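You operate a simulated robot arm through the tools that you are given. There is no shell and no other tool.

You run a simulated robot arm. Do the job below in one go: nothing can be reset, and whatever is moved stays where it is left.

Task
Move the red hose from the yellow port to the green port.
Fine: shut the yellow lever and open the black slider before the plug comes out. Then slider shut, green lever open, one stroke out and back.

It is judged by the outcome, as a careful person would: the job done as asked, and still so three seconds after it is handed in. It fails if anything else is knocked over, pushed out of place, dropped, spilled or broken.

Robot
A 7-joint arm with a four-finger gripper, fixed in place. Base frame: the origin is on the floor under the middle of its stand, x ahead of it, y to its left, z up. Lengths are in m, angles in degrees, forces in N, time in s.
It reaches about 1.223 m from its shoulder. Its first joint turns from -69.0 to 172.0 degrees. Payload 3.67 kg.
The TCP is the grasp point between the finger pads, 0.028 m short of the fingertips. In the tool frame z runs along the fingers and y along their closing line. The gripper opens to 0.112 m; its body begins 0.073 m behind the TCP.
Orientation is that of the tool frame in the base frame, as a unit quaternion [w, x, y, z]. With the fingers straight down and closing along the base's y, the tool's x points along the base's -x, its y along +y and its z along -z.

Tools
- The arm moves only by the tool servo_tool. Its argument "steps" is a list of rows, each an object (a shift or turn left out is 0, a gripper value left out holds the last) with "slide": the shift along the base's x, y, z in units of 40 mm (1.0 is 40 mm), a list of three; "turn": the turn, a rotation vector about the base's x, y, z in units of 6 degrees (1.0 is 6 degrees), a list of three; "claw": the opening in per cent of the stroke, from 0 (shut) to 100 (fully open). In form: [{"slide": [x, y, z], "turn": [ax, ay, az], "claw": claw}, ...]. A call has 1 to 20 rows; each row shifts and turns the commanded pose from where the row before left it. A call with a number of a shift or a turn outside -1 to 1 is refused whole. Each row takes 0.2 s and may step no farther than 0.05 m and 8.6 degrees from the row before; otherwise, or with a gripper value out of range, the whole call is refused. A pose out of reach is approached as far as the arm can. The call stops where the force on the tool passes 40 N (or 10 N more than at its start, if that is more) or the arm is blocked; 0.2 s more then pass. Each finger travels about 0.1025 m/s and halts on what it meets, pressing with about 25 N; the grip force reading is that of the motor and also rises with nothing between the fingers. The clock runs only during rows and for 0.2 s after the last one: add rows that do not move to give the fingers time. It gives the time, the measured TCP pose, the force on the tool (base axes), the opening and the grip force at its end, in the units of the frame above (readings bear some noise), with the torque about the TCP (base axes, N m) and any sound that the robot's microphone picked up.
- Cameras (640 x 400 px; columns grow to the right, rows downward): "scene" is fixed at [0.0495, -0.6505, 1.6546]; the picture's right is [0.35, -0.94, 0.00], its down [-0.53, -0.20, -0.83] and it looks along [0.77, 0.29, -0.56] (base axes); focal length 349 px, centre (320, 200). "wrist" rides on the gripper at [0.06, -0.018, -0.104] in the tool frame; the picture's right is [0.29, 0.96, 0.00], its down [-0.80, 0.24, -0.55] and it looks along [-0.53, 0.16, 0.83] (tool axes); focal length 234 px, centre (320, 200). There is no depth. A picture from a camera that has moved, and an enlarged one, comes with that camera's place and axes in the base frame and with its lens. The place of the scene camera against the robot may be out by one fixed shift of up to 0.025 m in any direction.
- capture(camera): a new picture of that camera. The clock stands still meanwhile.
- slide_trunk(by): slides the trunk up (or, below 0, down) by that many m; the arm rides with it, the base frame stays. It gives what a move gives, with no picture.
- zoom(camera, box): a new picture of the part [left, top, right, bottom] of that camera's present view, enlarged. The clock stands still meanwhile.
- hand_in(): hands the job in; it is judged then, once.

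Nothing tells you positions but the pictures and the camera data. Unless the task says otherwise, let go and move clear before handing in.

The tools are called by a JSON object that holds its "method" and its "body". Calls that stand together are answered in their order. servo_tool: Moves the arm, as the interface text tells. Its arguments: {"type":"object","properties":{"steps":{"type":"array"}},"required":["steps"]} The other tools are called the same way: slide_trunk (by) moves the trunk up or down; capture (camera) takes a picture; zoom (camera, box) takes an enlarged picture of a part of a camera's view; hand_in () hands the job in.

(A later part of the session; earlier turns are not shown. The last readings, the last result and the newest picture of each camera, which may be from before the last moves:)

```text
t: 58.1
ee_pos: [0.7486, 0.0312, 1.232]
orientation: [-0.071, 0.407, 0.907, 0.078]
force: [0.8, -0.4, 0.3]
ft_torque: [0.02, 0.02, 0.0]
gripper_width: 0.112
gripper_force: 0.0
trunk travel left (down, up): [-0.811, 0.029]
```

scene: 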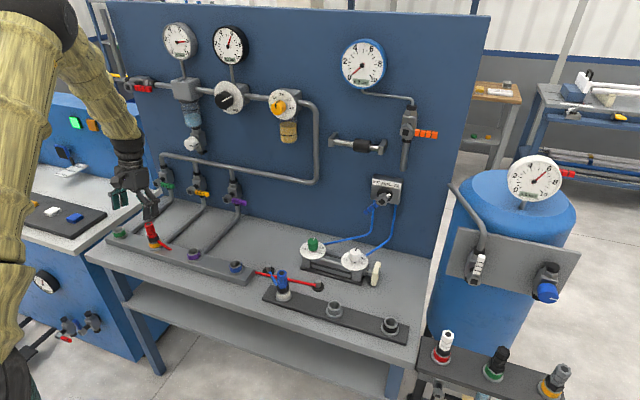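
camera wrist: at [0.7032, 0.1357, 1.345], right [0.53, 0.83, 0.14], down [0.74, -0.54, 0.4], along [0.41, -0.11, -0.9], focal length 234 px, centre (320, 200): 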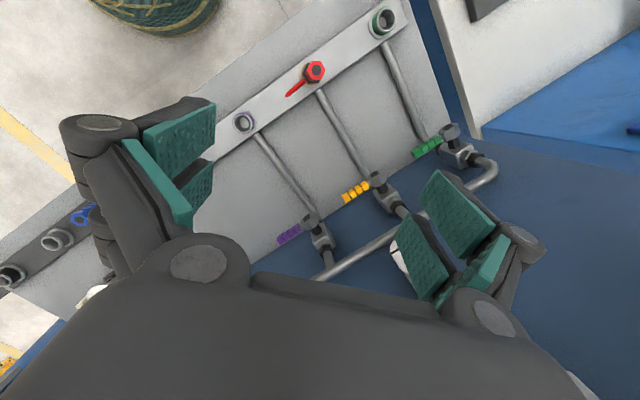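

Moving right tracks perfectly. I'll go on further right and then test pitching the tool up.

{"method": "servo_tool", "body": {"steps": [{"slide": [0, -0.8, 0]}, {"slide": [0, -0.8, 0]}, {"slide": [0, -0.8, 0]}, {"slide": [0, -0.8, 0]}, {"slide": [0, -0.8, 0]}, {"slide": [0, 0, 0]}, {"slide": [0, 0, 0], "turn": [0, -0.7, 0]}, {"slide": [0, 0, 0], "turn": [0, -0.7, 0]}, {"slide": [0, 0, 0], "turn": [0, -0.7, 0]}, {"slide": [0, 0, 0]}]}}

{"method": "zoom", "body": {"camera": "scene", "box": [0, 0, 60, 400]}}

{"method": "zoom", "body": {"camera": "scene", "box": [0, 0, 640, 60]}}

```text
t: 60.3
ee_pos: [0.7465, -0.1298, 1.2327]
orientation: [0.028, 0.397, 0.909, 0.124]
force: [0.2, 0.3, -0.1]
ft_torque: [0.02, -0.01, 0.01]
gripper_width: 0.112
gripper_force: 0.1
trunk travel left (down, up): [-0.811, 0.029]
```

```text
1.00 times, centred on (30, 200) of scene (not enlarged: the box is as wide or as high as the picture)
camera zoom: at [0.0495, -0.6505, 1.6546], right [0.35, -0.94, 0.0], down [-0.53, -0.2, -0.83], along [0.77, 0.29, -0.56], focal length 349 px, centre (610, 200)
```

zoom: 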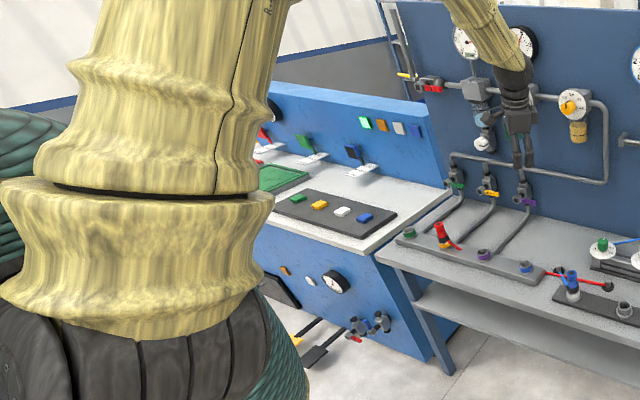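

```text
1.00 times, centred on (320, 30) of scene (not enlarged: the box is as wide or as high as the picture)
camera zoom: at [0.0495, -0.6505, 1.6546], right [0.35, -0.94, 0.0], down [-0.53, -0.2, -0.83], along [0.77, 0.29, -0.56], focal length 349 px, centre (320, 370)
```

zoom: 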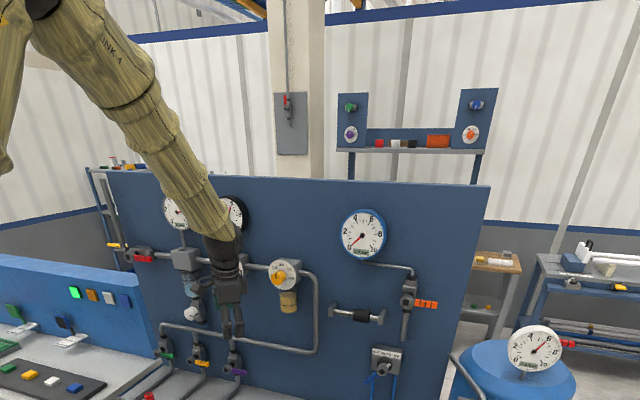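

Here the arm tracks exactly. I'll reverse the path step by step to get back to the arm's original posture, first yawing on to the orientation used at the levers.

{"method": "servo_tool", "body": {"steps": [{"slide": [0, -0.1, 0], "turn": [0, 0, -0.97]}, {"slide": [0, -0.1, 0], "turn": [0, 0, -0.97]}, {"slide": [0, -0.1, 0], "turn": [0, 0, -0.97]}, {"slide": [0, -0.1, 0], "turn": [0, 0, -0.97]}, {"slide": [0, -0.1, 0], "turn": [0, 0, -0.97]}, {"slide": [0, -0.1, 0], "turn": [0, 0, -0.97]}, {"slide": [0, -0.1, 0], "turn": [0, 0, -0.97]}, {"slide": [0, -0.1, 0], "turn": [0, 0, -0.97]}, {"slide": [0, 0, 0]}]}}

```text
t: 62.3
ee_pos: [0.7468, -0.1617, 1.231]
orientation: [0.074, 0.724, 0.678, 0.101]
force: [-0.6, -0.3, 0.0]
ft_torque: [0.02, 0.0, -0.03]
gripper_width: 0.1121
gripper_force: 0.2
trunk travel left (down, up): [-0.811, 0.029]
```

It tracks with this yaw (fingers closing along x), which would suit the plug too. I'll test moving left from here in this orientation.

{"method": "servo_tool", "body": {"steps": [{"slide": [0, 0.8, 0]}, {"slide": [0, 0.8, 0]}, {"slide": [0, 0.8, 0]}, {"slide": [0, 0.8, 0]}, {"slide": [0, 0.8, 0]}, {"slide": [0, 0, 0]}]}}

```text
t: 63.5
ee_pos: [0.7592, -0.051, 1.2499]
orientation: [0.032, 0.752, 0.645, 0.135]
force: [-0.1, 0.2, -0.4]
ft_torque: [-0.02, 0.0, 0.02]
gripper_width: 0.112
gripper_force: 0.1
trunk travel left (down, up): [-0.811, 0.029]
stopped in row 5: the arm was blocked; the commanded pose is now the measured one
```

Moving left jams here too: the upper arm seems unable to swing further inward at this relative height. I'll go right and up, yaw back to the original orientation, and then use a much lower trunk so the arm works in its starting posture.

{"method": "servo_tool", "body": {"steps": [{"slide": [0, -0.5, 0.2]}, {"slide": [0, -0.5, 0.2]}, {"slide": [0, -0.5, 0.2]}, {"slide": [0, -0.4, 0.3], "turn": [0, 0, 0.9]}, {"slide": [0, -0.4, 0.3], "turn": [0, 0, 0.9]}, {"slide": [0, -0.4, 0.3], "turn": [0, 0, 0.9]}, {"slide": [0, 0, 0.3], "turn": [0, 0, 0.9]}, {"slide": [0, 0, 0.3], "turn": [0, 0, 0.9]}, {"slide": [0, 0, 0.3], "turn": [0, 0, 0.9]}, {"slide": [0, 0, 0]}]}}

```text
t: 65.7
ee_pos: [0.7587, -0.1563, 1.3445]
orientation: [-0.005, 0.54, 0.83, 0.137]
force: [0.4, 0.2, -0.5]
ft_torque: [-0.01, 0.03, -0.01]
gripper_width: 0.112
gripper_force: 0.1
trunk travel left (down, up): [-0.811, 0.029]
```

It tracks well. I'll rotate back fully to straight down, in the starting orientation, while rising a little.

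{"method": "servo_tool", "body": {"steps": [{"slide": [-0.08, 0, 0.2], "turn": [-0.232, -0.008, 0.9125]}, {"slide": [-0.08, 0, 0.2], "turn": [-0.232, -0.008, 0.9125]}, {"slide": [-0.08, 0, 0.2], "turn": [-0.232, -0.008, 0.9125]}, {"slide": [-0.08, 0, 0.2], "turn": [-0.232, -0.008, 0.9125]}, {"slide": [-0.08, 0, 0.2], "turn": [-0.232, -0.008, 0.9125]}, {"slide": [-0.08, 0, 0.2], "turn": [-0.232, -0.008, 0.9125]}, {"slide": [-0.08, 0, 0.2], "turn": [-0.232, -0.008, 0.9125]}, {"slide": [-0.08, 0, 0.2], "turn": [-0.232, -0.008, 0.9125]}, {"slide": [-0.08, 0, 0.2], "turn": [-0.232, -0.008, 0.9125]}, {"slide": [-0.08, 0, 0.2], "turn": [-0.232, -0.008, 0.9125]}, {"slide": [-0.08, 0, 0.2], "turn": [-0.232, -0.008, 0.9125]}, {"slide": [-0.08, 0, 0.2], "turn": [-0.232, -0.008, 0.9125]}, {"slide": [0, 0, 0]}]}}

{"method": "zoom", "body": {"camera": "scene", "box": [0, 0, 60, 400]}}

{"method": "zoom", "body": {"camera": "scene", "box": [0, 0, 640, 60]}}

```text
t: 68.5
ee_pos: [0.7202, -0.158, 1.4402]
orientation: [-0.001, 0.001, 1.0, 0.001]
force: [0.9, -1.0, -0.1]
ft_torque: [-0.02, 0.01, -0.01]
gripper_width: 0.1122
gripper_force: 0.0
trunk travel left (down, up): [-0.811, 0.029]
```

```text
1.00 times, centred on (30, 200) of scene (not enlarged: the box is as wide or as high as the picture)
camera zoom: at [0.0495, -0.6505, 1.6546], right [0.35, -0.94, 0.0], down [-0.53, -0.2, -0.83], along [0.77, 0.29, -0.56], focal length 349 px, centre (610, 200)
```

zoom: 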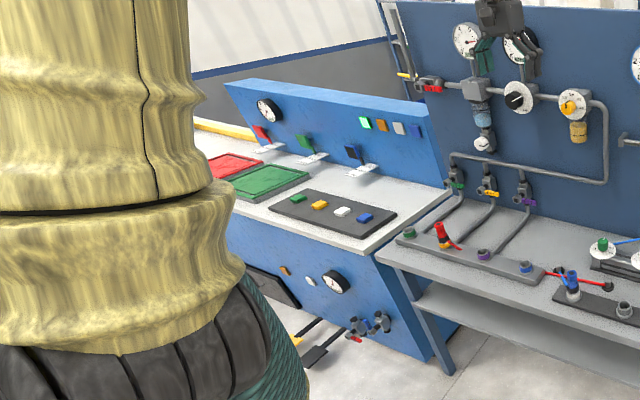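

```text
1.00 times, centred on (320, 30) of scene (not enlarged: the box is as wide or as high as the picture)
camera zoom: at [0.0495, -0.6505, 1.6546], right [0.35, -0.94, 0.0], down [-0.53, -0.2, -0.83], along [0.77, 0.29, -0.56], focal length 349 px, centre (320, 370)
```

zoom: 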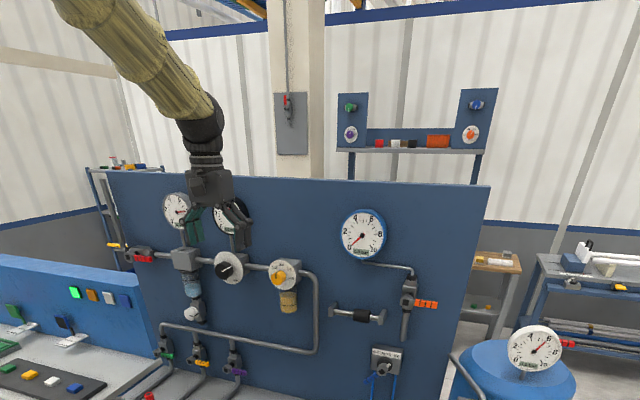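

The tool is back to exactly straight down, and tracking. I'll move left towards the starting position relative to the trunk.

{"method": "servo_tool", "body": {"steps": [{"slide": [-0.3, 0.8, 0.22]}, {"slide": [-0.3, 0.8, 0.22]}, {"slide": [-0.3, 0.8, 0.22]}, {"slide": [-0.3, 0.8, 0.22]}, {"slide": [-0.3, 0.8, 0.22]}, {"slide": [-0.3, 0.8, 0.22]}, {"slide": [-0.3, 0.8, 0.22]}, {"slide": [-0.3, 0.8, 0.22]}, {"slide": [0, 0, 0]}]}}

```text
t: 70.5
ee_pos: [0.6265, 0.0925, 1.5105]
orientation: [-0.006, 0.004, 1.0, 0.013]
force: [0.4, 0.2, -0.1]
ft_torque: [-0.02, 0.0, 0.01]
gripper_width: 0.1119
gripper_force: 0.0
trunk travel left (down, up): [-0.811, 0.029]
```

It follows with only a slight deviation. I'll go a little further left to the start-like position.

{"method": "servo_tool", "body": {"steps": [{"slide": [-0.3, 0.4, 0.1]}, {"slide": [-0.3, 0.4, 0.1]}, {"slide": [-0.3, 0.4, 0.1]}, {"slide": [-0.3, 0.4, 0.1]}, {"slide": [0, 0, 0]}, {"slide": [0, 0, 0]}]}}

```text
t: 71.9
ee_pos: [0.5776, 0.1622, 1.5266]
orientation: [0.0, 0.001, 1.0, 0.0]
force: [0.3, -0.6, 0.4]
ft_torque: [0.01, -0.02, 0.0]
gripper_width: 0.112
gripper_force: 0.1
trunk travel left (down, up): [-0.811, 0.029]
```

I'm back at the starting posture, straight down and exact. I'll lower the trunk in stages, checking clearance each time.

{"method": "slide_trunk", "body": {"by": -0.3}}

{"method": "capture", "body": {"camera": "scene"}}

```text
t: 74.9
ee_pos: [0.5783, 0.1628, 1.2272]
orientation: [0.0, 0.002, 1.0, 0.001]
force: [0.7, 0.3, -0.4]
ft_torque: [0.05, -0.01, 0.01]
gripper_width: 0.1121
gripper_force: 0.0
trunk travel left (down, up): [-0.511, 0.329]
```

```text
taken
```

scene: 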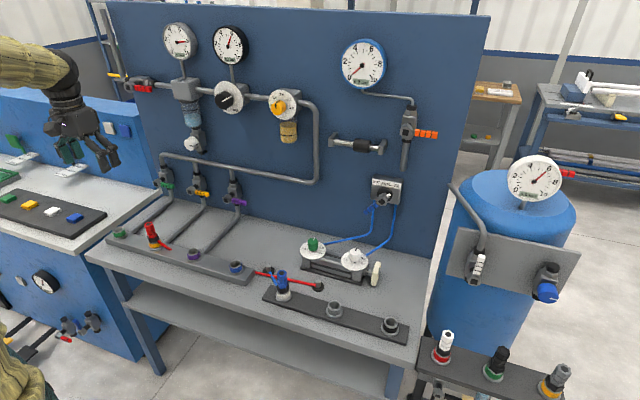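

All clear. Before lowering further, I'll test reaching above the plug and then above the green port at this relative height.

{"method": "servo_tool", "body": {"steps": [{"slide": [0.75, 0.23, -0.1]}, {"slide": [0.75, 0.23, -0.1]}, {"slide": [0.75, 0.23, -0.1]}, {"slide": [0.75, 0.23, -0.1]}, {"slide": [0, 0, 0]}]}}

{"method": "servo_tool", "body": {"steps": [{"slide": [0, 0.8, 0]}, {"slide": [0, 0.8, 0]}, {"slide": [0, 0.8, 0]}, {"slide": [0, 0.8, 0]}, {"slide": [0, 0.8, 0]}, {"slide": [0, 0, 0]}]}}

```text
t: 76.1
ee_pos: [0.6995, 0.1982, 1.2179]
orientation: [0.001, 0.003, 1.0, 0.005]
force: [0.8, 0.1, -0.5]
ft_torque: [-0.04, -0.02, 0.0]
gripper_width: 0.1121
gripper_force: 0.1
trunk travel left (down, up): [-0.511, 0.329]
```

```text
t: 77.1
ee_pos: [0.7313, 0.2623, 1.2916]
orientation: [0.012, 0.036, 0.997, 0.064]
force: [0.5, 0.2, 0.4]
ft_torque: [0.04, 0.0, 0.01]
gripper_width: 0.1118
gripper_force: 0.1
trunk travel left (down, up): [-0.511, 0.329]
stopped in row 5: the arm was blocked; the commanded pose is now the measured one
```

Above the plug it tracks, but reaching left to the green port with a vertical tool jams, with the tool tilting left. So I'll hold the tool tilted 35° towards the left, yawed so the fingers close along x, for both ports.

{"method": "servo_tool", "body": {"steps": [{"slide": [-0.05, -0.25, -0.05]}, {"slide": [-0.05, -0.25, -0.05], "turn": [0.262, 0.362, -0.895]}, {"slide": [-0.05, -0.25, -0.05], "turn": [0.262, 0.362, -0.895]}, {"slide": [-0.05, -0.25, -0.05], "turn": [0.262, 0.362, -0.895]}, {"slide": [-0.05, -0.25, -0.05], "turn": [0.262, 0.362, -0.895]}, {"slide": [-0.05, -0.25, -0.05], "turn": [0.262, 0.362, -0.895]}, {"slide": [-0.05, -0.25, -0.05], "turn": [0.262, 0.362, -0.895]}, {"slide": [-0.05, -0.25, -0.05], "turn": [0.262, 0.362, -0.895]}, {"slide": [-0.05, -0.25, -0.05], "turn": [0.262, 0.362, -0.895]}, {"slide": [-0.05, -0.25, -0.05], "turn": [0.262, 0.362, -0.895]}, {"slide": [-0.05, -0.25, -0.05], "turn": [0.262, 0.362, -0.895]}, {"slide": [-0.05, -0.25, -0.05], "turn": [0.262, 0.362, -0.895]}, {"slide": [-0.05, 0, -0.05], "turn": [0.262, 0.362, -0.895]}, {"slide": [0, 0, 0], "turn": [0.262, 0.362, -0.895]}, {"slide": [0, 0, 0], "turn": [0.262, 0.362, -0.895]}, {"slide": [0, 0, 0], "turn": [0.262, 0.362, -0.895]}, {"slide": [0, 0, 0]}]}}

```text
t: 80.7
ee_pos: [0.7029, 0.143, 1.2667]
orientation: [-0.213, 0.674, 0.675, 0.212]
force: [0.2, -0.8, 0.7]
ft_torque: [0.01, 0.01, 0.02]
gripper_width: 0.112
gripper_force: 0.0
trunk travel left (down, up): [-0.511, 0.329]
```

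The orientation is reached exactly. I'll test moving left over to the green port's position at this height.

{"method": "servo_tool", "body": {"steps": [{"slide": [0, 0.8, 0]}, {"slide": [0, 0.8, 0]}, {"slide": [0, 0.8, 0]}, {"slide": [0, 0.8, 0]}, {"slide": [0, 0.8, 0]}, {"slide": [0, 0.8, 0]}, {"slide": [0, 0.7, 0]}, {"slide": [0, 0, 0]}]}}

{"method": "capture", "body": {"camera": "scene"}}

{"method": "capture", "body": {"camera": "wrist"}}

```text
t: 82.7
ee_pos: [0.7112, 0.342, 1.306]
orientation: [-0.222, 0.674, 0.664, 0.236]
force: [0.0, -0.5, 1.1]
ft_torque: [0.08, 0.0, 0.01]
gripper_width: 0.1118
gripper_force: 0.2
trunk travel left (down, up): [-0.511, 0.329]
stopped in row 8: the arm was blocked; the commanded pose is now the measured one
```

```text
taken
```

scene: 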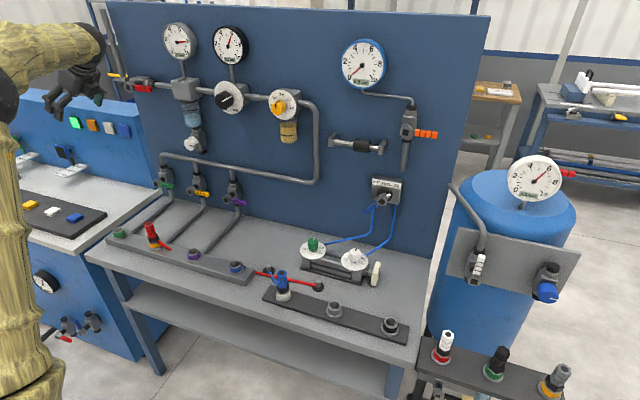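

```text
taken
camera wrist: at [0.6916, 0.3259, 1.4246], right [0.96, 0.21, 0.19], down [0.22, -0.97, -0.05], along [0.18, 0.09, -0.98], focal length 234 px, centre (320, 200)
```

wrist: 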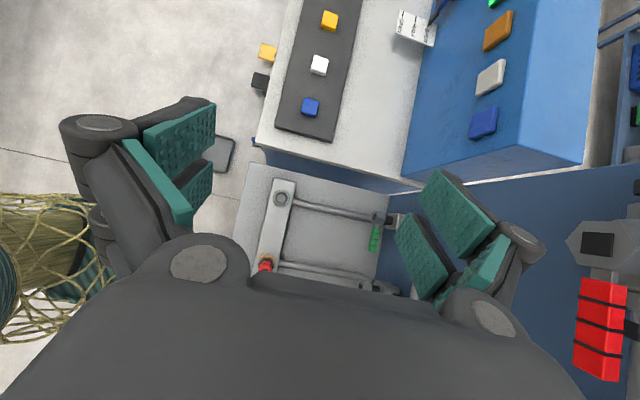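

It gets to y 0.34 with an upward drift, so this reach is easier when the hand is higher relative to the shoulder. I'll test a higher relative position before lowering the trunk more.

{"method": "servo_tool", "body": {"steps": [{"slide": [0, 0, 0.7]}, {"slide": [0, 0, 0.7]}, {"slide": [0, 0, 0.7]}, {"slide": [0, 0, 0.7]}, {"slide": [0, 0, 0]}]}}

```text
t: 83.9
ee_pos: [0.7114, 0.3338, 1.4279]
orientation: [-0.222, 0.673, 0.663, 0.242]
force: [0.0, -0.3, 0.1]
ft_torque: [-0.04, 0.04, -0.01]
gripper_width: 0.1121
gripper_force: 0.0
trunk travel left (down, up): [-0.511, 0.329]
```

At this height it tracks well. I'll correct the orientation and go on left to y 0.37 as a test.

{"method": "servo_tool", "body": {"steps": [{"slide": [-0.1, 0.3, 0], "turn": [-0.18, 0.07, 0.07]}, {"slide": [-0.1, 0.3, 0], "turn": [-0.18, 0.07, 0.07]}, {"slide": [-0.1, 0.3, 0], "turn": [-0.18, 0.07, 0.07]}, {"slide": [0, 0, 0]}, {"slide": [0, 0, 0]}]}}

```text
t: 85.3
ee_pos: [0.7113, 0.3229, 1.4779]
orientation: [-0.227, 0.676, 0.657, 0.246]
force: [-0.6, -0.3, 0.4]
ft_torque: [0.06, 0.0, -0.02]
gripper_width: 0.1118
gripper_force: 0.1
trunk travel left (down, up): [-0.511, 0.329]
stopped in row 5: the arm was blocked; the commanded pose is now the measured one
```

The limit shifts with posture, so I need a better picture of the arm's geometry. I'll look at it with the widened views.

{"method": "zoom", "body": {"camera": "scene", "box": [0, 0, 20, 400]}}

{"method": "zoom", "body": {"camera": "scene", "box": [0, 0, 640, 20]}}

```text
1.00 times, centred on (10, 200) of scene (not enlarged: the box is as wide or as high as the picture)
camera zoom: at [0.0495, -0.6505, 1.6546], right [0.35, -0.94, 0.0], down [-0.53, -0.2, -0.83], along [0.77, 0.29, -0.56], focal length 349 px, centre (630, 200)
```

zoom: 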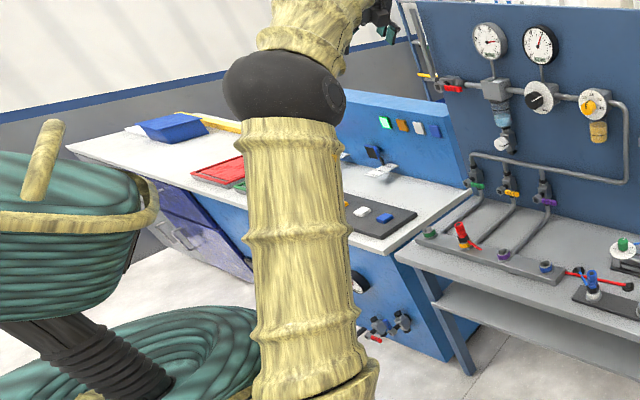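

```text
1.00 times, centred on (320, 10) of scene (not enlarged: the box is as wide or as high as the picture)
camera zoom: at [0.0495, -0.6505, 1.6546], right [0.35, -0.94, 0.0], down [-0.53, -0.2, -0.83], along [0.77, 0.29, -0.56], focal length 349 px, centre (320, 390)
```

zoom: 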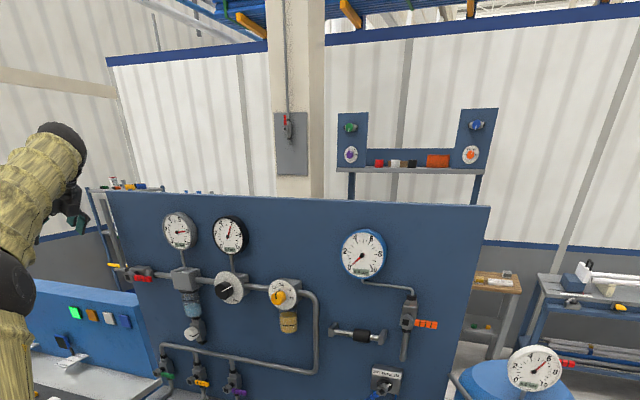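

The base is mounted at the robot's right side, and the upper arm can't swing far inward with the elbow up. The elbow-out-right posture I had at the levers suits the left side better. I'll raise the trunk back to its original height and return to the start pose, to redo that sequence.

{"method": "slide_trunk", "body": {"by": 0.164}}

```text
t: 87.2
ee_pos: [0.7127, 0.3233, 1.6405]
orientation: [-0.228, 0.676, 0.657, 0.245]
force: [0.4, 0.2, -0.8]
ft_torque: [0.02, 0.03, 0.02]
gripper_width: 0.1118
gripper_force: 0.0
trunk travel left (down, up): [-0.675, 0.165]
```

Next I'll go back to the start pose with the fingers down.

{"method": "servo_tool", "body": {"steps": [{"slide": [-0.2, -0.35, -0.3]}, {"slide": [-0.21, -0.23, -0.36], "turn": [-0.313, -0.289, 0.861]}, {"slide": [-0.21, -0.23, -0.36], "turn": [-0.313, -0.289, 0.861]}, {"slide": [-0.21, -0.23, -0.36], "turn": [-0.313, -0.289, 0.861]}, {"slide": [-0.21, -0.23, -0.36], "turn": [-0.313, -0.289, 0.861]}, {"slide": [-0.21, -0.23, -0.36], "turn": [-0.313, -0.289, 0.861]}, {"slide": [-0.21, -0.23, -0.36], "turn": [-0.313, -0.289, 0.861]}, {"slide": [-0.21, -0.23, -0.36], "turn": [-0.313, -0.289, 0.861]}, {"slide": [-0.21, -0.23, -0.36], "turn": [-0.313, -0.289, 0.861]}, {"slide": [-0.21, -0.23, -0.36], "turn": [-0.313, -0.289, 0.861]}, {"slide": [-0.21, -0.23, -0.36], "turn": [-0.313, -0.289, 0.861]}, {"slide": [-0.21, -0.23, -0.36], "turn": [-0.313, -0.289, 0.861]}, {"slide": [-0.21, -0.23, -0.36], "turn": [-0.313, -0.289, 0.861]}, {"slide": [-0.21, -0.23, -0.36], "turn": [-0.313, -0.289, 0.861]}, {"slide": [-0.21, -0.23, -0.36], "turn": [-0.313, -0.289, 0.861]}, {"slide": [-0.21, -0.23, -0.36], "turn": [-0.313, -0.289, 0.861]}, {"slide": [-0.21, -0.23, -0.36], "turn": [-0.313, -0.289, 0.861]}, {"slide": [-0.21, -0.23, -0.36], "turn": [-0.313, -0.289, 0.861]}, {"slide": [0, 0, 0]}]}}

{"method": "zoom", "body": {"camera": "scene", "box": [0, 0, 20, 400]}}

```text
t: 91.2
ee_pos: [0.5596, 0.1568, 1.3796]
orientation: [0.001, -0.001, 1.0, -0.003]
force: [0.1, 0.1, 0.2]
ft_torque: [-0.01, 0.01, 0.0]
gripper_width: 0.112
gripper_force: 0.1
trunk travel left (down, up): [-0.675, 0.165]
```

```text
1.00 times, centred on (10, 200) of scene (not enlarged: the box is as wide or as high as the picture)
camera zoom: at [0.0495, -0.6505, 1.6546], right [0.35, -0.94, 0.0], down [-0.53, -0.2, -0.83], along [0.77, 0.29, -0.56], focal length 349 px, centre (630, 200)
```

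zoom: 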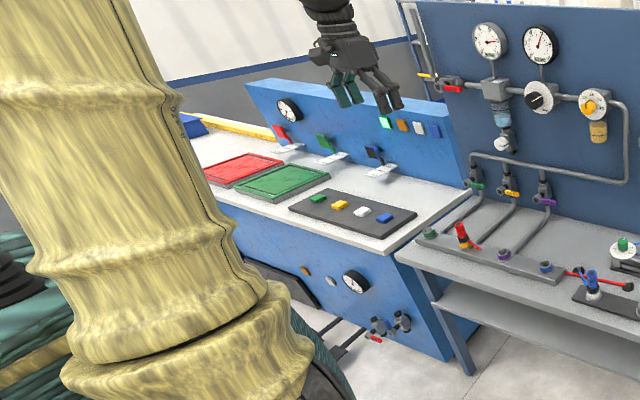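

The start pose is recovered, with the arm shaped as it was originally. I'll repeat the first sequence (pitch up, move right, roll while coming back left) to bring the elbow out to the right.

{"method": "servo_tool", "body": {"steps": [{"slide": [-0.23, -0.5, -0.21], "turn": [0, -0.9375, 0]}, {"slide": [-0.23, -0.5, -0.21], "turn": [0, -0.9375, 0]}, {"slide": [-0.23, -0.5, -0.21], "turn": [0, -0.9375, 0]}, {"slide": [-0.23, -0.5, -0.21], "turn": [0, -0.9375, 0]}, {"slide": [-0.23, -0.5, -0.21], "turn": [0, -0.9375, 0]}, {"slide": [-0.23, -0.5, -0.21], "turn": [0, -0.9375, 0]}, {"slide": [-0.23, -0.5, -0.21], "turn": [0, -0.9375, 0]}, {"slide": [-0.23, -0.5, -0.21], "turn": [0, -0.9375, 0]}, {"slide": [0, 0, 0]}]}}

{"method": "servo_tool", "body": {"steps": [{"slide": [0.256, -0.954, -0.02]}, {"slide": [0.256, -0.954, -0.02]}, {"slide": [0.256, -0.954, -0.02]}, {"slide": [0.256, -0.954, -0.02]}, {"slide": [0.256, -0.954, -0.02]}, {"slide": [0.256, -0.954, -0.02]}, {"slide": [0.256, -0.954, -0.02]}, {"slide": [0.256, -0.954, -0.02]}, {"slide": [0.256, -0.954, -0.02]}, {"slide": [0.256, -0.954, -0.02]}, {"slide": [0.256, -0.954, -0.02]}, {"slide": [0.256, -0.954, -0.02]}, {"slide": [0.256, -0.954, -0.02]}, {"slide": [0, 0, 0]}]}}

```text
t: 93.2
ee_pos: [0.487, 0.0004, 1.311]
orientation: [0.385, 0.0, 0.923, -0.004]
force: [-0.2, -0.2, -0.4]
ft_torque: [-0.02, -0.03, 0.01]
gripper_width: 0.112
gripper_force: 0.0
trunk travel left (down, up): [-0.675, 0.165]
```

```text
t: 96.2
ee_pos: [0.6192, -0.5028, 1.3021]
orientation: [0.384, -0.001, 0.923, -0.002]
force: [0.4, 0.6, -0.4]
ft_torque: [0.0, -0.02, 0.04]
gripper_width: 0.1122
gripper_force: 0.1
trunk travel left (down, up): [-0.675, 0.165]
```

Tracking is exact so far. Now the roll while coming left.

{"method": "servo_tool", "body": {"steps": [{"slide": [0, 0.8, -0.2], "turn": [0, -0.833, 0]}, {"slide": [0, 0.8, -0.2], "turn": [0, -0.833, 0]}, {"slide": [0, 0.8, -0.2], "turn": [0, -0.833, 0]}, {"slide": [0.1, 0.8, -0.2], "turn": [0.866, 0, -0.5]}, {"slide": [0.1, 0.8, -0.2], "turn": [0.866, 0, -0.5]}, {"slide": [0.1, 0.8, -0.2], "turn": [0.866, 0, -0.5]}, {"slide": [0.1, 0.8, -0.2], "turn": [0.866, 0, -0.5]}, {"slide": [0.1, 0.8, -0.2], "turn": [0.866, 0, -0.5]}, {"slide": [0.1, 0.8, -0.2], "turn": [0.866, 0, -0.5]}, {"slide": [0.1, 0.8, -0.2], "turn": [0.866, 0, -0.5]}, {"slide": [0.1, 0.8, -0.2], "turn": [0.866, 0, -0.5]}, {"slide": [0.1, 0.8, -0.2], "turn": [0.866, 0, -0.5]}, {"slide": [0.1, 0.8, -0.2], "turn": [0.866, 0, -0.5]}, {"slide": [0.1, 0.8, -0.2], "turn": [0.866, 0, -0.5]}, {"slide": [0.1, 0.8, -0.2], "turn": [0.866, 0, -0.5]}, {"slide": [0.1, 0.8, -0.2], "turn": [0.866, 0, -0.5]}, {"slide": [0.1, 0.8, -0.2], "turn": [0.866, 0, -0.5]}, {"slide": [0.1, 0.8, -0.2], "turn": [0.866, 0, -0.5]}, {"slide": [0, 0, 0]}]}}

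{"method": "capture", "body": {"camera": "scene"}}

```text
t: 100.2
ee_pos: [0.6774, 0.076, 1.1577]
orientation: [0.352, 0.614, 0.613, 0.351]
force: [0.6, 0.2, 0.1]
ft_torque: [0.01, -0.04, 0.0]
gripper_width: 0.1122
gripper_force: 0.1
trunk travel left (down, up): [-0.675, 0.165]
```

```text
taken
```

scene: 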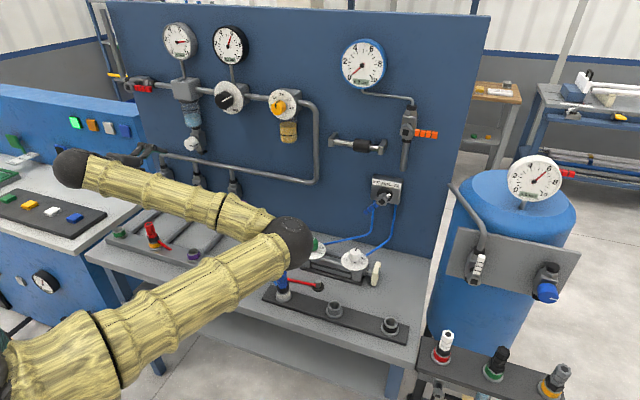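

The elbow is out to the right as before. I'll turn the tool to point down and to the left (55° down, fingers closing horizontally) while approaching above the plug.

{"method": "servo_tool", "body": {"steps": [{"slide": [0.02, 0.2, -0.15], "turn": [0.632, 0.662, -0.116]}, {"slide": [0.02, 0.2, -0.15], "turn": [0.632, 0.662, -0.116]}, {"slide": [0.02, 0.2, -0.15], "turn": [0.632, 0.662, -0.116]}, {"slide": [0.02, 0.2, -0.15], "turn": [0.632, 0.662, -0.116]}, {"slide": [0.02, 0.2, -0.15], "turn": [0.632, 0.662, -0.116]}, {"slide": [0.02, 0.2, -0.15], "turn": [0.632, 0.662, -0.116]}, {"slide": [0.02, 0.2, -0.15], "turn": [0.632, 0.662, -0.116]}, {"slide": [0.02, 0.2, -0.15], "turn": [0.632, 0.662, -0.116]}, {"slide": [0.02, 0.2, -0.15], "turn": [0.632, 0.662, -0.116]}, {"slide": [0.02, 0.2, -0.15], "turn": [0.632, 0.662, -0.116]}, {"slide": [0.02, 0.2, -0.15], "turn": [0.632, 0.662, -0.116]}, {"slide": [0.02, 0.2, -0.15], "turn": [0.632, 0.662, -0.116]}, {"slide": [0, 0, 0]}]}}

{"method": "capture", "body": {"camera": "scene"}}

{"method": "capture", "body": {"camera": "wrist"}}

```text
t: 103.0
ee_pos: [0.6917, 0.1814, 1.0718]
orientation: [-0.1, 0.812, 0.506, 0.273]
force: [0.0, -0.4, 0.5]
ft_torque: [0.04, -0.01, -0.01]
gripper_width: 0.1119
gripper_force: 0.0
out of reach, approached as far as the arm can: row 11, 12
trunk travel left (down, up): [-0.675, 0.165]
```

```text
taken
```

scene: 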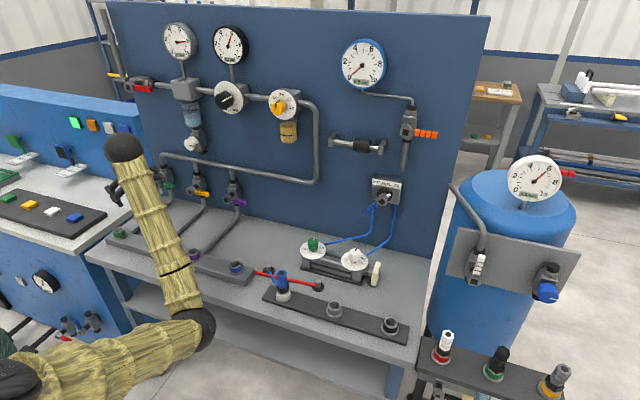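

```text
taken
camera wrist: at [0.6616, 0.191, 1.1889], right [0.94, -0.23, 0.27], down [-0.25, -0.97, 0.05], along [0.24, -0.12, -0.96], focal length 234 px, centre (320, 200)
```

wrist: 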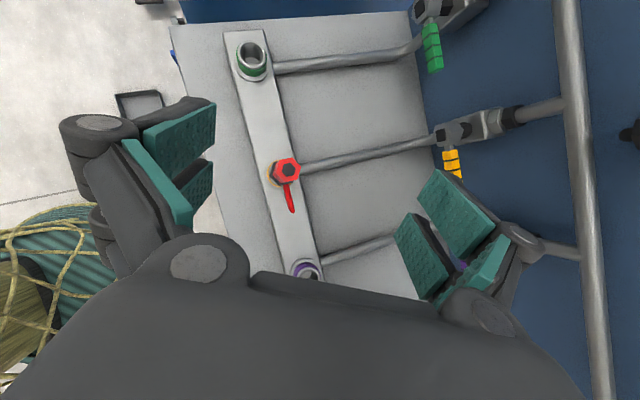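

The orientation is nearly as wanted, with the closing axis almost horizontal and the elbow low on the right, clear of the bench. I'll test reaching left over the green port at this height before gripping anything.

{"method": "servo_tool", "body": {"steps": [{"slide": [0, 0.8, 0]}, {"slide": [0, 0.8, 0]}, {"slide": [0, 0.8, 0]}, {"slide": [0, 0.8, 0]}, {"slide": [0.2, 0.8, 0]}, {"slide": [0, 0.4, 0]}, {"slide": [0, 0, 0]}]}}

```text
t: 104.6
ee_pos: [0.7097, 0.3461, 1.0597]
orientation: [-0.09, 0.817, 0.502, 0.269]
force: [0.6, 0.2, 0.4]
ft_torque: [0.01, 0.01, -0.01]
gripper_width: 0.1118
gripper_force: 0.1
trunk travel left (down, up): [-0.675, 0.165]
```

It reaches y 0.346 with small deviations; the wrist bend is near its limit. I'll ease the tilt to about 45° with the closing axis level, which should be more comfortable.

{"method": "servo_tool", "body": {"steps": [{"slide": [0, 0, 0], "turn": [0.5, -0.2, -0.45]}, {"slide": [0, 0, 0], "turn": [0.5, -0.2, -0.45]}, {"slide": [0, 0, 0], "turn": [0.5, -0.2, -0.45]}, {"slide": [0, 0, 0]}]}}

```text
t: 105.8
ee_pos: [0.7367, 0.3208, 1.077]
orientation: [-0.105, 0.821, 0.458, 0.326]
force: [-0.3, 0.6, 0.0]
ft_torque: [0.0, -0.02, 0.02]
gripper_width: 0.112
gripper_force: 0.1
out of reach, approached as far as the arm can: row 2, 3
trunk travel left (down, up): [-0.675, 0.165]
stopped in row 4: the arm was blocked; the commanded pose is now the measured one
```

I need to find which direction is limited. I'll test a small roll about the tool's own axis.

{"method": "servo_tool", "body": {"steps": [{"slide": [0, 0, 0], "turn": [-0.37, -0.39, 0.64]}, {"slide": [0, 0, 0], "turn": [-0.37, -0.39, 0.64]}, {"slide": [0, 0, 0]}]}}

```text
t: 106.6
ee_pos: [0.7347, 0.3241, 1.0766]
orientation: [-0.077, 0.777, 0.529, 0.332]
force: [0.3, 0.9, -0.3]
ft_torque: [-0.01, -0.03, -0.02]
gripper_width: 0.1119
gripper_force: 0.0
trunk travel left (down, up): [-0.675, 0.165]
```

Rolling negative is free while positive is at its limit, so the wrist has plenty of range the other way. I'll roll the tool about its own axis by about -166° so the closing axis is level again from the other side.

{"method": "servo_tool", "body": {"steps": [{"slide": [-0.07, -0.2, 0.06], "turn": [-0.434, -0.471, 0.768]}, {"slide": [-0.07, -0.2, 0.06], "turn": [-0.434, -0.471, 0.768]}, {"slide": [-0.07, -0.2, 0.06], "turn": [-0.434, -0.471, 0.768]}, {"slide": [-0.07, -0.2, 0.06], "turn": [-0.434, -0.471, 0.768]}, {"slide": [-0.07, -0.2, 0.06], "turn": [-0.434, -0.471, 0.768]}, {"slide": [-0.07, -0.2, 0.06], "turn": [-0.434, -0.471, 0.768]}, {"slide": [-0.07, -0.2, 0.06], "turn": [-0.434, -0.471, 0.768]}, {"slide": [-0.07, -0.2, 0.06], "turn": [-0.434, -0.471, 0.768]}, {"slide": [-0.07, -0.2, 0.06], "turn": [-0.434, -0.471, 0.768]}, {"slide": [-0.07, -0.2, 0.06], "turn": [-0.434, -0.471, 0.768]}, {"slide": [-0.07, -0.2, 0.06], "turn": [-0.434, -0.471, 0.768]}, {"slide": [-0.07, -0.2, 0.06], "turn": [-0.434, -0.471, 0.768]}, {"slide": [-0.07, -0.2, 0.06], "turn": [-0.434, -0.471, 0.768]}, {"slide": [-0.07, -0.2, 0.06], "turn": [-0.434, -0.471, 0.768]}, {"slide": [-0.07, -0.2, 0.06], "turn": [-0.434, -0.471, 0.768]}, {"slide": [0, 0, 0]}]}}

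{"method": "capture", "body": {"camera": "scene"}}

```text
t: 110.0
ee_pos: [0.6936, 0.2034, 1.1124]
orientation: [0.179, 0.175, 0.924, 0.29]
force: [0.6, -0.5, -0.8]
ft_torque: [-0.04, 0.0, 0.03]
gripper_width: 0.1121
gripper_force: 0.1
trunk travel left (down, up): [-0.675, 0.165]
```

```text
taken
```

scene: 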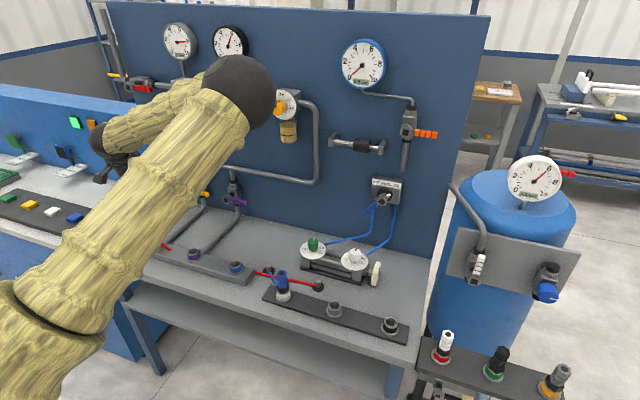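

It tracked exactly, and the elbow is now out to the right at mid-height, which is a good posture. From here I'll turn the tool straight down (closing along y) and check it holds.

{"method": "servo_tool", "body": {"steps": [{"slide": [0.02, -0.01, 0], "turn": [-0.71, 0.4375, 0.429]}, {"slide": [0.02, -0.01, 0], "turn": [-0.71, 0.4375, 0.429]}, {"slide": [0.02, -0.01, 0], "turn": [-0.71, 0.4375, 0.429]}, {"slide": [0.02, -0.01, 0], "turn": [-0.71, 0.4375, 0.429]}, {"slide": [0.02, -0.01, 0], "turn": [-0.71, 0.4375, 0.429]}, {"slide": [0.02, -0.01, 0], "turn": [-0.71, 0.4375, 0.429]}, {"slide": [0.02, -0.01, 0], "turn": [-0.71, 0.4375, 0.429]}, {"slide": [0.02, -0.01, 0], "turn": [-0.71, 0.4375, 0.429]}, {"slide": [0, 0, 0]}]}}

{"method": "capture", "body": {"camera": "scene"}}

```text
t: 112.0
ee_pos: [0.7005, 0.1988, 1.115]
orientation: [0.0, 0.0, 1.0, -0.001]
force: [-0.2, 0.1, -0.1]
ft_torque: [-0.02, -0.04, -0.06]
gripper_width: 0.1119
gripper_force: 0.0
trunk travel left (down, up): [-0.675, 0.165]
```

```text
taken
```

scene: 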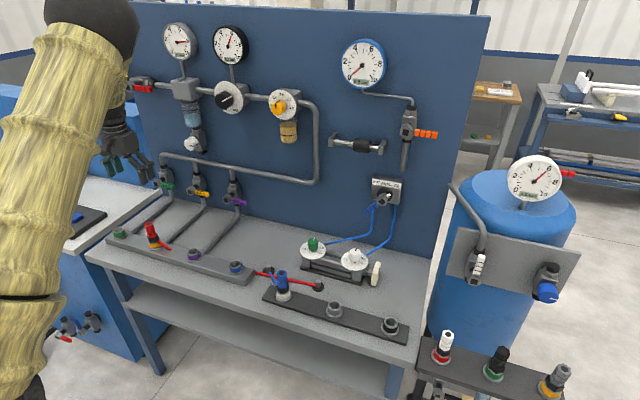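

Straight down and exact above the plug, with more room at the shoulder. I'll test the reach to the green port at this height.

{"method": "servo_tool", "body": {"steps": [{"slide": [0, 0.8, 0]}, {"slide": [0, 0.8, 0]}, {"slide": [0, 0.8, 0]}, {"slide": [0, 0.8, 0]}, {"slide": [0, 0.8, 0]}, {"slide": [0, 0, 0]}]}}

```text
t: 113.6
ee_pos: [0.7279, 0.3343, 1.1383]
orientation: [-0.004, 0.026, 0.999, 0.025]
force: [-0.7, 0.7, -0.7]
ft_torque: [-0.05, 0.03, -0.01]
gripper_width: 0.1124
gripper_force: 0.1
trunk travel left (down, up): [-0.675, 0.165]
stopped in row 6: the arm was blocked; the commanded pose is now the measured one
```

That's better (y 0.334), though not quite enough. I'll go back over the plug and yaw the vertical tool by -60°, which lowers the elbow further to the right; any yaw is fine for gripping.

{"method": "servo_tool", "body": {"steps": [{"slide": [-0.15, -0.7, -0.12], "turn": [-0.1, 0.02, 0.1]}, {"slide": [-0.15, -0.7, -0.12], "turn": [-0.1, 0.02, 0.1]}, {"slide": [-0.15, -0.7, -0.12], "turn": [-0.1, 0.02, 0.1]}, {"slide": [-0.15, -0.7, -0.12], "turn": [-0.1, 0.02, 0.1]}, {"slide": [-0.09, -0.6, -0.1], "turn": [-0.08, 0.0, 0.1]}, {"slide": [0, 0, 0]}, {"slide": [0, 0, 0], "turn": [0, 0, -1]}, {"slide": [0, 0, 0], "turn": [0, 0, -1]}, {"slide": [0, 0, 0], "turn": [0, 0, -1]}, {"slide": [0, 0, 0], "turn": [0, 0, -1]}, {"slide": [0, 0, 0], "turn": [0, 0, -1]}, {"slide": [0, 0, 0], "turn": [0, 0, -1]}, {"slide": [0, 0, 0], "turn": [0, 0, -1]}, {"slide": [0, 0, 0], "turn": [0, 0, -1]}, {"slide": [0, 0, 0], "turn": [0, 0, -1]}, {"slide": [0, 0, 0], "turn": [0, 0, -1]}, {"slide": [0, 0, 0]}]}}

{"method": "capture", "body": {"camera": "scene"}}

```text
t: 116.1
ee_pos: [0.7291, 0.1571, 1.1496]
orientation: [-0.031, 0.318, 0.946, 0.052]
force: [0.0, 0.2, -0.1]
ft_torque: [0.04, -0.02, 0.02]
gripper_width: 0.1121
gripper_force: 0.0
trunk travel left (down, up): [-0.675, 0.165]
stopped in row 12: the arm was blocked; the commanded pose is now the measured one
```

```text
taken
```

scene: 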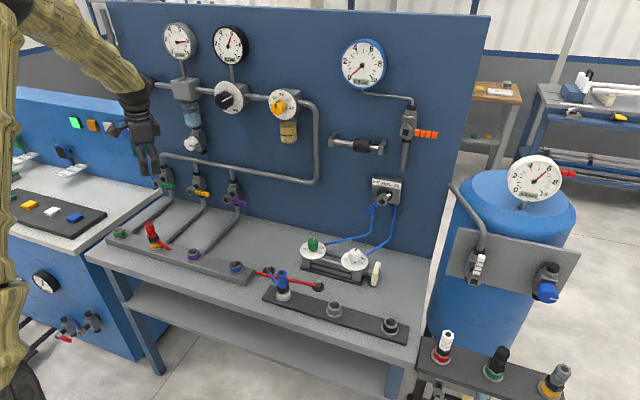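

Yawing that way pushed the elbow inward instead. I'll go the other way: back to zero, and then positive yaw.

{"method": "servo_tool", "body": {"steps": [{"slide": [-0.1, 0, -0.07], "turn": [-0.145, -0.086, 0.884]}, {"slide": [-0.1, 0, -0.07], "turn": [-0.145, -0.086, 0.884]}, {"slide": [-0.1, 0, -0.07], "turn": [-0.145, -0.086, 0.884]}, {"slide": [-0.1, 0, -0.07], "turn": [-0.145, -0.086, 0.884]}, {"slide": [-0.1, 0, -0.07], "turn": [-0.145, -0.086, 0.884]}, {"slide": [-0.1, 0, -0.07], "turn": [-0.145, -0.086, 0.884]}, {"slide": [-0.1, 0, -0.07], "turn": [-0.145, -0.086, 0.884]}, {"slide": [0, 0, 0], "turn": [0, 0, 1]}, {"slide": [0, 0, 0], "turn": [0, 0, 1]}, {"slide": [0, 0, 0], "turn": [0, 0, 1]}, {"slide": [0, 0, 0], "turn": [0, 0, 1]}, {"slide": [0, 0, 0], "turn": [0, 0, 1]}, {"slide": [0, 0, 0], "turn": [0, 0, 1]}, {"slide": [0, 0, 0]}]}}

{"method": "capture", "body": {"camera": "scene"}}

```text
t: 119.1
ee_pos: [0.7, 0.1603, 1.1289]
orientation: [0.003, -0.312, 0.95, 0.0]
force: [-0.4, -0.1, 0.0]
ft_torque: [-0.05, 0.02, 0.01]
gripper_width: 0.1118
gripper_force: 0.1
trunk travel left (down, up): [-0.675, 0.165]
```

```text
taken
```

scene: 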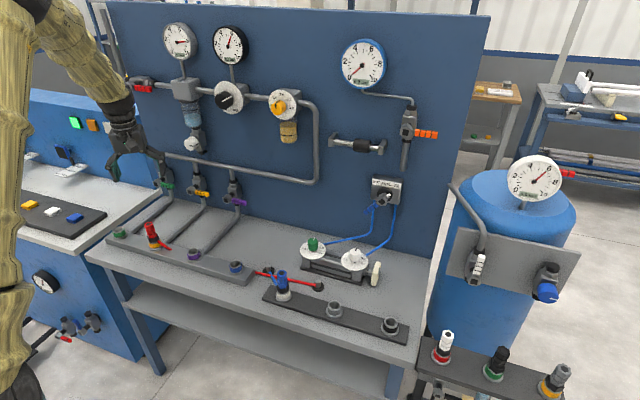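

Tracking is exact at +36° yaw. I'll test the reach left again with this yaw.

{"method": "servo_tool", "body": {"steps": [{"slide": [0, 0.7, 0]}, {"slide": [0, 0.7, 0]}, {"slide": [0, 0.7, 0]}, {"slide": [0, 0.7, 0]}, {"slide": [0, 0.7, 0]}, {"slide": [0, 0.7, 0]}, {"slide": [0, 0.7, 0]}, {"slide": [0, 0, 0]}]}}

```text
t: 121.1
ee_pos: [0.7312, 0.3228, 1.16]
orientation: [0.01, -0.283, 0.959, 0.031]
force: [0.5, 0.1, 0.7]
ft_torque: [-0.03, 0.02, 0.01]
gripper_width: 0.112
gripper_force: 0.1
trunk travel left (down, up): [-0.675, 0.165]
stopped in row 8: the arm was blocked; the commanded pose is now the measured one
```

It's the same limit. I'll combine two things: tilt the tool about 39° about its closing axis, pointing left-forward (so the wrist stays further right), and lower the trunk so the hand is level with or above the shoulder.

{"method": "servo_tool", "body": {"steps": [{"slide": [-0.1, -0.7, 0]}, {"slide": [-0.1, -0.7, 0]}, {"slide": [-0.2, -0.45, 0.4], "turn": [0.465, -0.619, 0.328]}, {"slide": [-0.2, -0.45, 0.4], "turn": [0.465, -0.619, 0.328]}, {"slide": [-0.2, -0.45, 0.4], "turn": [0.465, -0.619, 0.328]}, {"slide": [-0.2, -0.45, 0.4], "turn": [0.465, -0.619, 0.328]}, {"slide": [-0.2, -0.45, 0.4], "turn": [0.465, -0.619, 0.328]}, {"slide": [-0.2, -0.45, 0.4], "turn": [0.465, -0.619, 0.328]}, {"slide": [-0.2, -0.45, 0.4], "turn": [0.465, -0.619, 0.328]}, {"slide": [-0.2, -0.45, 0.4], "turn": [0.465, -0.619, 0.328]}, {"slide": [0, 0, 0]}]}}

{"method": "capture", "body": {"camera": "scene"}}

```text
t: 123.5
ee_pos: [0.6579, 0.1274, 1.2857]
orientation: [0.303, -0.402, 0.853, 0.138]
force: [-0.1, 0.7, 0.2]
ft_torque: [-0.01, 0.03, 0.0]
gripper_width: 0.112
gripper_force: 0.1
trunk travel left (down, up): [-0.675, 0.165]
```

```text
taken
```

scene: 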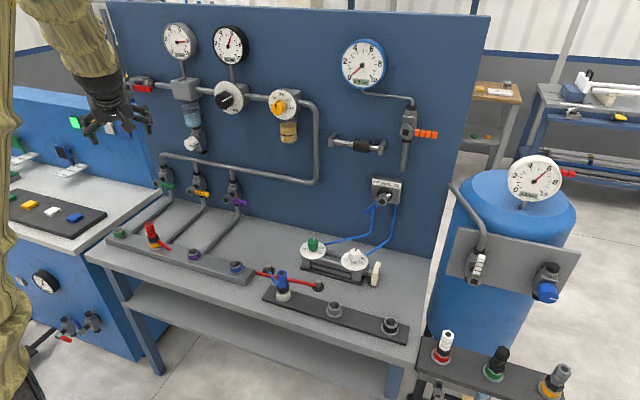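

That orientation is exact. I'll test the left reach now at this height.

{"method": "servo_tool", "body": {"steps": [{"slide": [0.17, 0.9, 0]}, {"slide": [0.17, 0.9, 0]}, {"slide": [0.17, 0.9, 0]}, {"slide": [0.17, 0.9, 0]}, {"slide": [0.17, 0.9, 0]}, {"slide": [0.17, 0.9, 0]}, {"slide": [0, 0.4, 0]}, {"slide": [0, 0, 0]}]}}

```text
t: 125.3
ee_pos: [0.6995, 0.3572, 1.2874]
orientation: [0.304, -0.401, 0.853, 0.139]
force: [0.2, -0.6, -0.2]
ft_torque: [0.0, -0.04, 0.0]
gripper_width: 0.1123
gripper_force: 0.1
trunk travel left (down, up): [-0.675, 0.165]
```

It's exact over the green port. So with this orientation and a trunk about 0.38 m lower, both ports are within reach. I'll lower the trunk in stages.

{"method": "slide_trunk", "body": {"by": -0.25}}

{"method": "capture", "body": {"camera": "scene"}}

{"method": "capture", "body": {"camera": "wrist"}}

```text
t: 127.9
ee_pos: [0.6992, 0.3568, 1.0364]
orientation: [0.303, -0.401, 0.853, 0.138]
force: [0.1, 0.5, -0.1]
ft_torque: [0.0, -0.01, 0.03]
gripper_width: 0.1119
gripper_force: 0.1
trunk travel left (down, up): [-0.425, 0.415]
```

```text
taken
```

scene: 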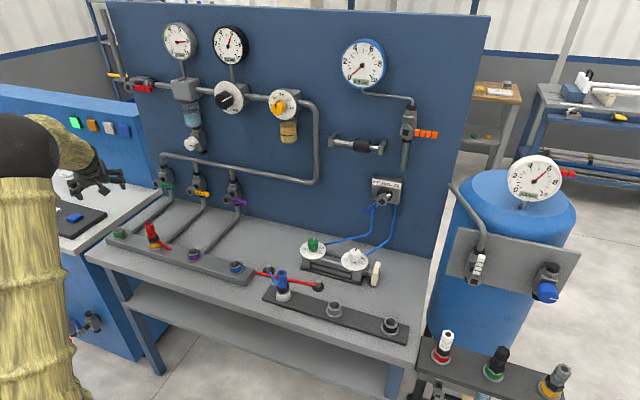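

```text
taken
camera wrist: at [0.642, 0.2604, 1.081], right [-0.88, 0.44, -0.19], down [-0.02, 0.37, 0.93], along [0.48, 0.82, -0.32], focal length 234 px, centre (320, 200)
```

wrist: 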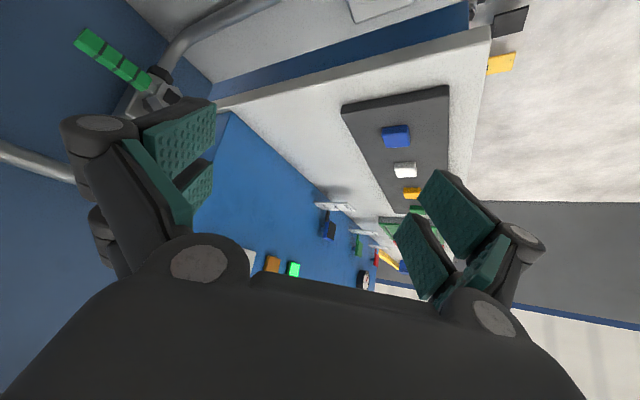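

Clear so far. The camera won't see the plug in this tilt, but I know its position. I'll move over the plug at this height.

{"method": "servo_tool", "body": {"steps": [{"slide": [0, -0.98, 0]}, {"slide": [0, -0.98, 0]}, {"slide": [0, -0.98, 0]}, {"slide": [0, -0.97, 0]}, {"slide": [0, 0, 0]}]}}

{"method": "slide_trunk", "body": {"by": -0.06}}

{"method": "zoom", "body": {"camera": "scene", "box": [80, 160, 240, 280]}}

```text
t: 129.1
ee_pos: [0.698, 0.2, 1.0377]
orientation: [0.303, -0.402, 0.853, 0.139]
force: [-0.4, -0.5, 0.6]
ft_torque: [-0.02, 0.0, 0.01]
gripper_width: 0.112
gripper_force: 0.1
trunk travel left (down, up): [-0.425, 0.415]
```

```text
t: 130.1
ee_pos: [0.6982, 0.2009, 0.9781]
orientation: [0.303, -0.402, 0.853, 0.139]
force: [0.4, 0.0, 0.3]
ft_torque: [-0.08, 0.0, -0.01]
gripper_width: 0.112
gripper_force: 0.2
trunk travel left (down, up): [-0.365, 0.475]
```

```text
3.33 times, centred on (160, 220) of scene
camera zoom: at [0.0495, -0.6505, 1.6546], right [0.35, -0.94, 0.0], down [-0.53, -0.2, -0.83], along [0.77, 0.29, -0.56], focal length 1163 px, centre (853, 133)
```

zoom: 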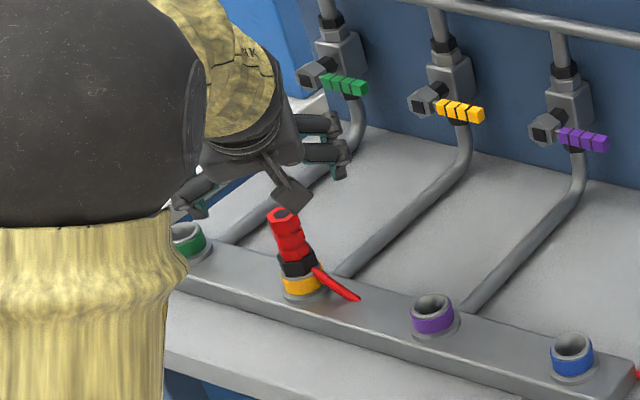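

Positioned at (0.698, 0.201) above the plug. I'll lower with the trunk to grip height.

{"method": "slide_trunk", "body": {"by": -0.063}}

{"method": "zoom", "body": {"camera": "scene", "box": [80, 160, 240, 280]}}

{"method": "capture", "body": {"camera": "wrist"}}

```text
t: 131.1
ee_pos: [0.6976, 0.2009, 0.9161]
orientation: [0.302, -0.402, 0.853, 0.139]
force: [-1.3, 0.6, 0.6]
ft_torque: [0.05, -0.02, -0.03]
gripper_width: 0.1121
gripper_force: 0.0
trunk travel left (down, up): [-0.302, 0.538]
```

```text
3.33 times, centred on (160, 220) of scene
camera zoom: at [0.0495, -0.6505, 1.6546], right [0.35, -0.94, 0.0], down [-0.53, -0.2, -0.83], along [0.77, 0.29, -0.56], focal length 1163 px, centre (853, 133)
```

zoom: 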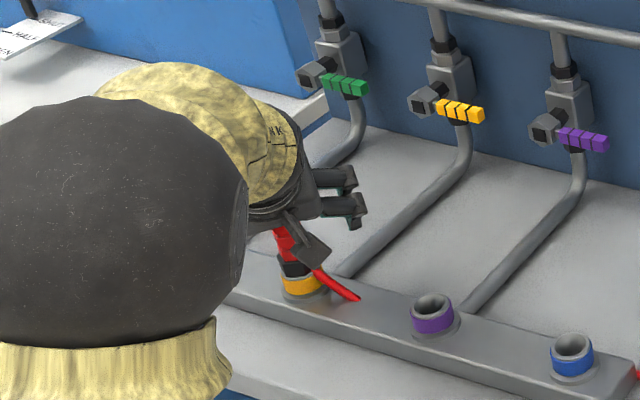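

```text
taken
camera wrist: at [0.6408, 0.1038, 0.959], right [-0.88, 0.44, -0.19], down [-0.02, 0.37, 0.93], along [0.48, 0.82, -0.32], focal length 234 px, centre (320, 200)
```

wrist: 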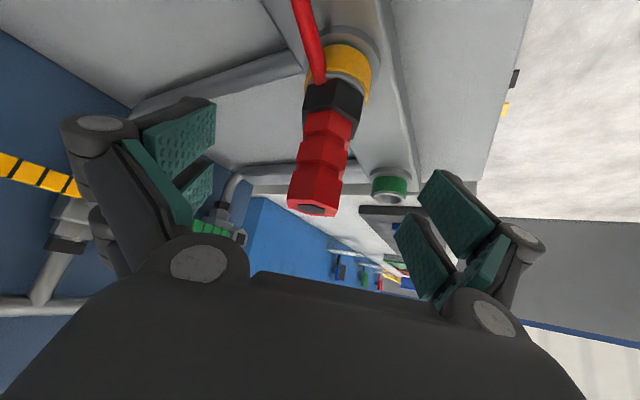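

The wrist camera now shows the plug centred between the fingers. I'll lower 6 mm more and close the grip.

{"method": "slide_trunk", "body": {"by": -0.006}}

{"method": "servo_tool", "body": {"steps": [{"slide": [0, 0, 0], "claw": 0}, {"slide": [0, 0, 0]}, {"slide": [0, 0, 0]}, {"slide": [0, 0, 0]}]}}

{"method": "capture", "body": {"camera": "wrist"}}

```text
t: 131.7
ee_pos: [0.6978, 0.2, 0.9082]
orientation: [0.303, -0.401, 0.853, 0.138]
force: [-0.3, 0.3, 1.0]
ft_torque: [-0.02, -0.02, 0.0]
gripper_width: 0.1119
gripper_force: 0.0
trunk travel left (down, up): [-0.296, 0.544]
```

```text
t: 132.7
ee_pos: [0.6991, 0.2001, 0.9092]
orientation: [0.304, -0.401, 0.853, 0.138]
force: [-0.6, -0.8, 5.5]
ft_torque: [-0.09, -0.12, 0.01]
gripper_width: 0.033
gripper_force: 24.8
trunk travel left (down, up): [-0.296, 0.544]
```

```text
taken
camera wrist: at [0.6408, 0.1036, 0.9533], right [-0.88, 0.44, -0.19], down [-0.02, 0.37, 0.93], along [0.48, 0.82, -0.31], focal length 234 px, centre (320, 200)
```

wrist: 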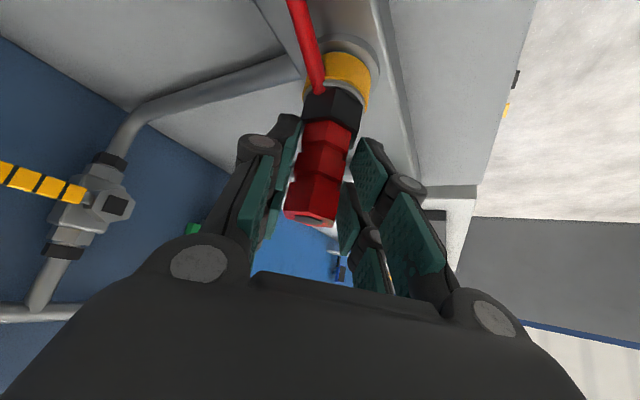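

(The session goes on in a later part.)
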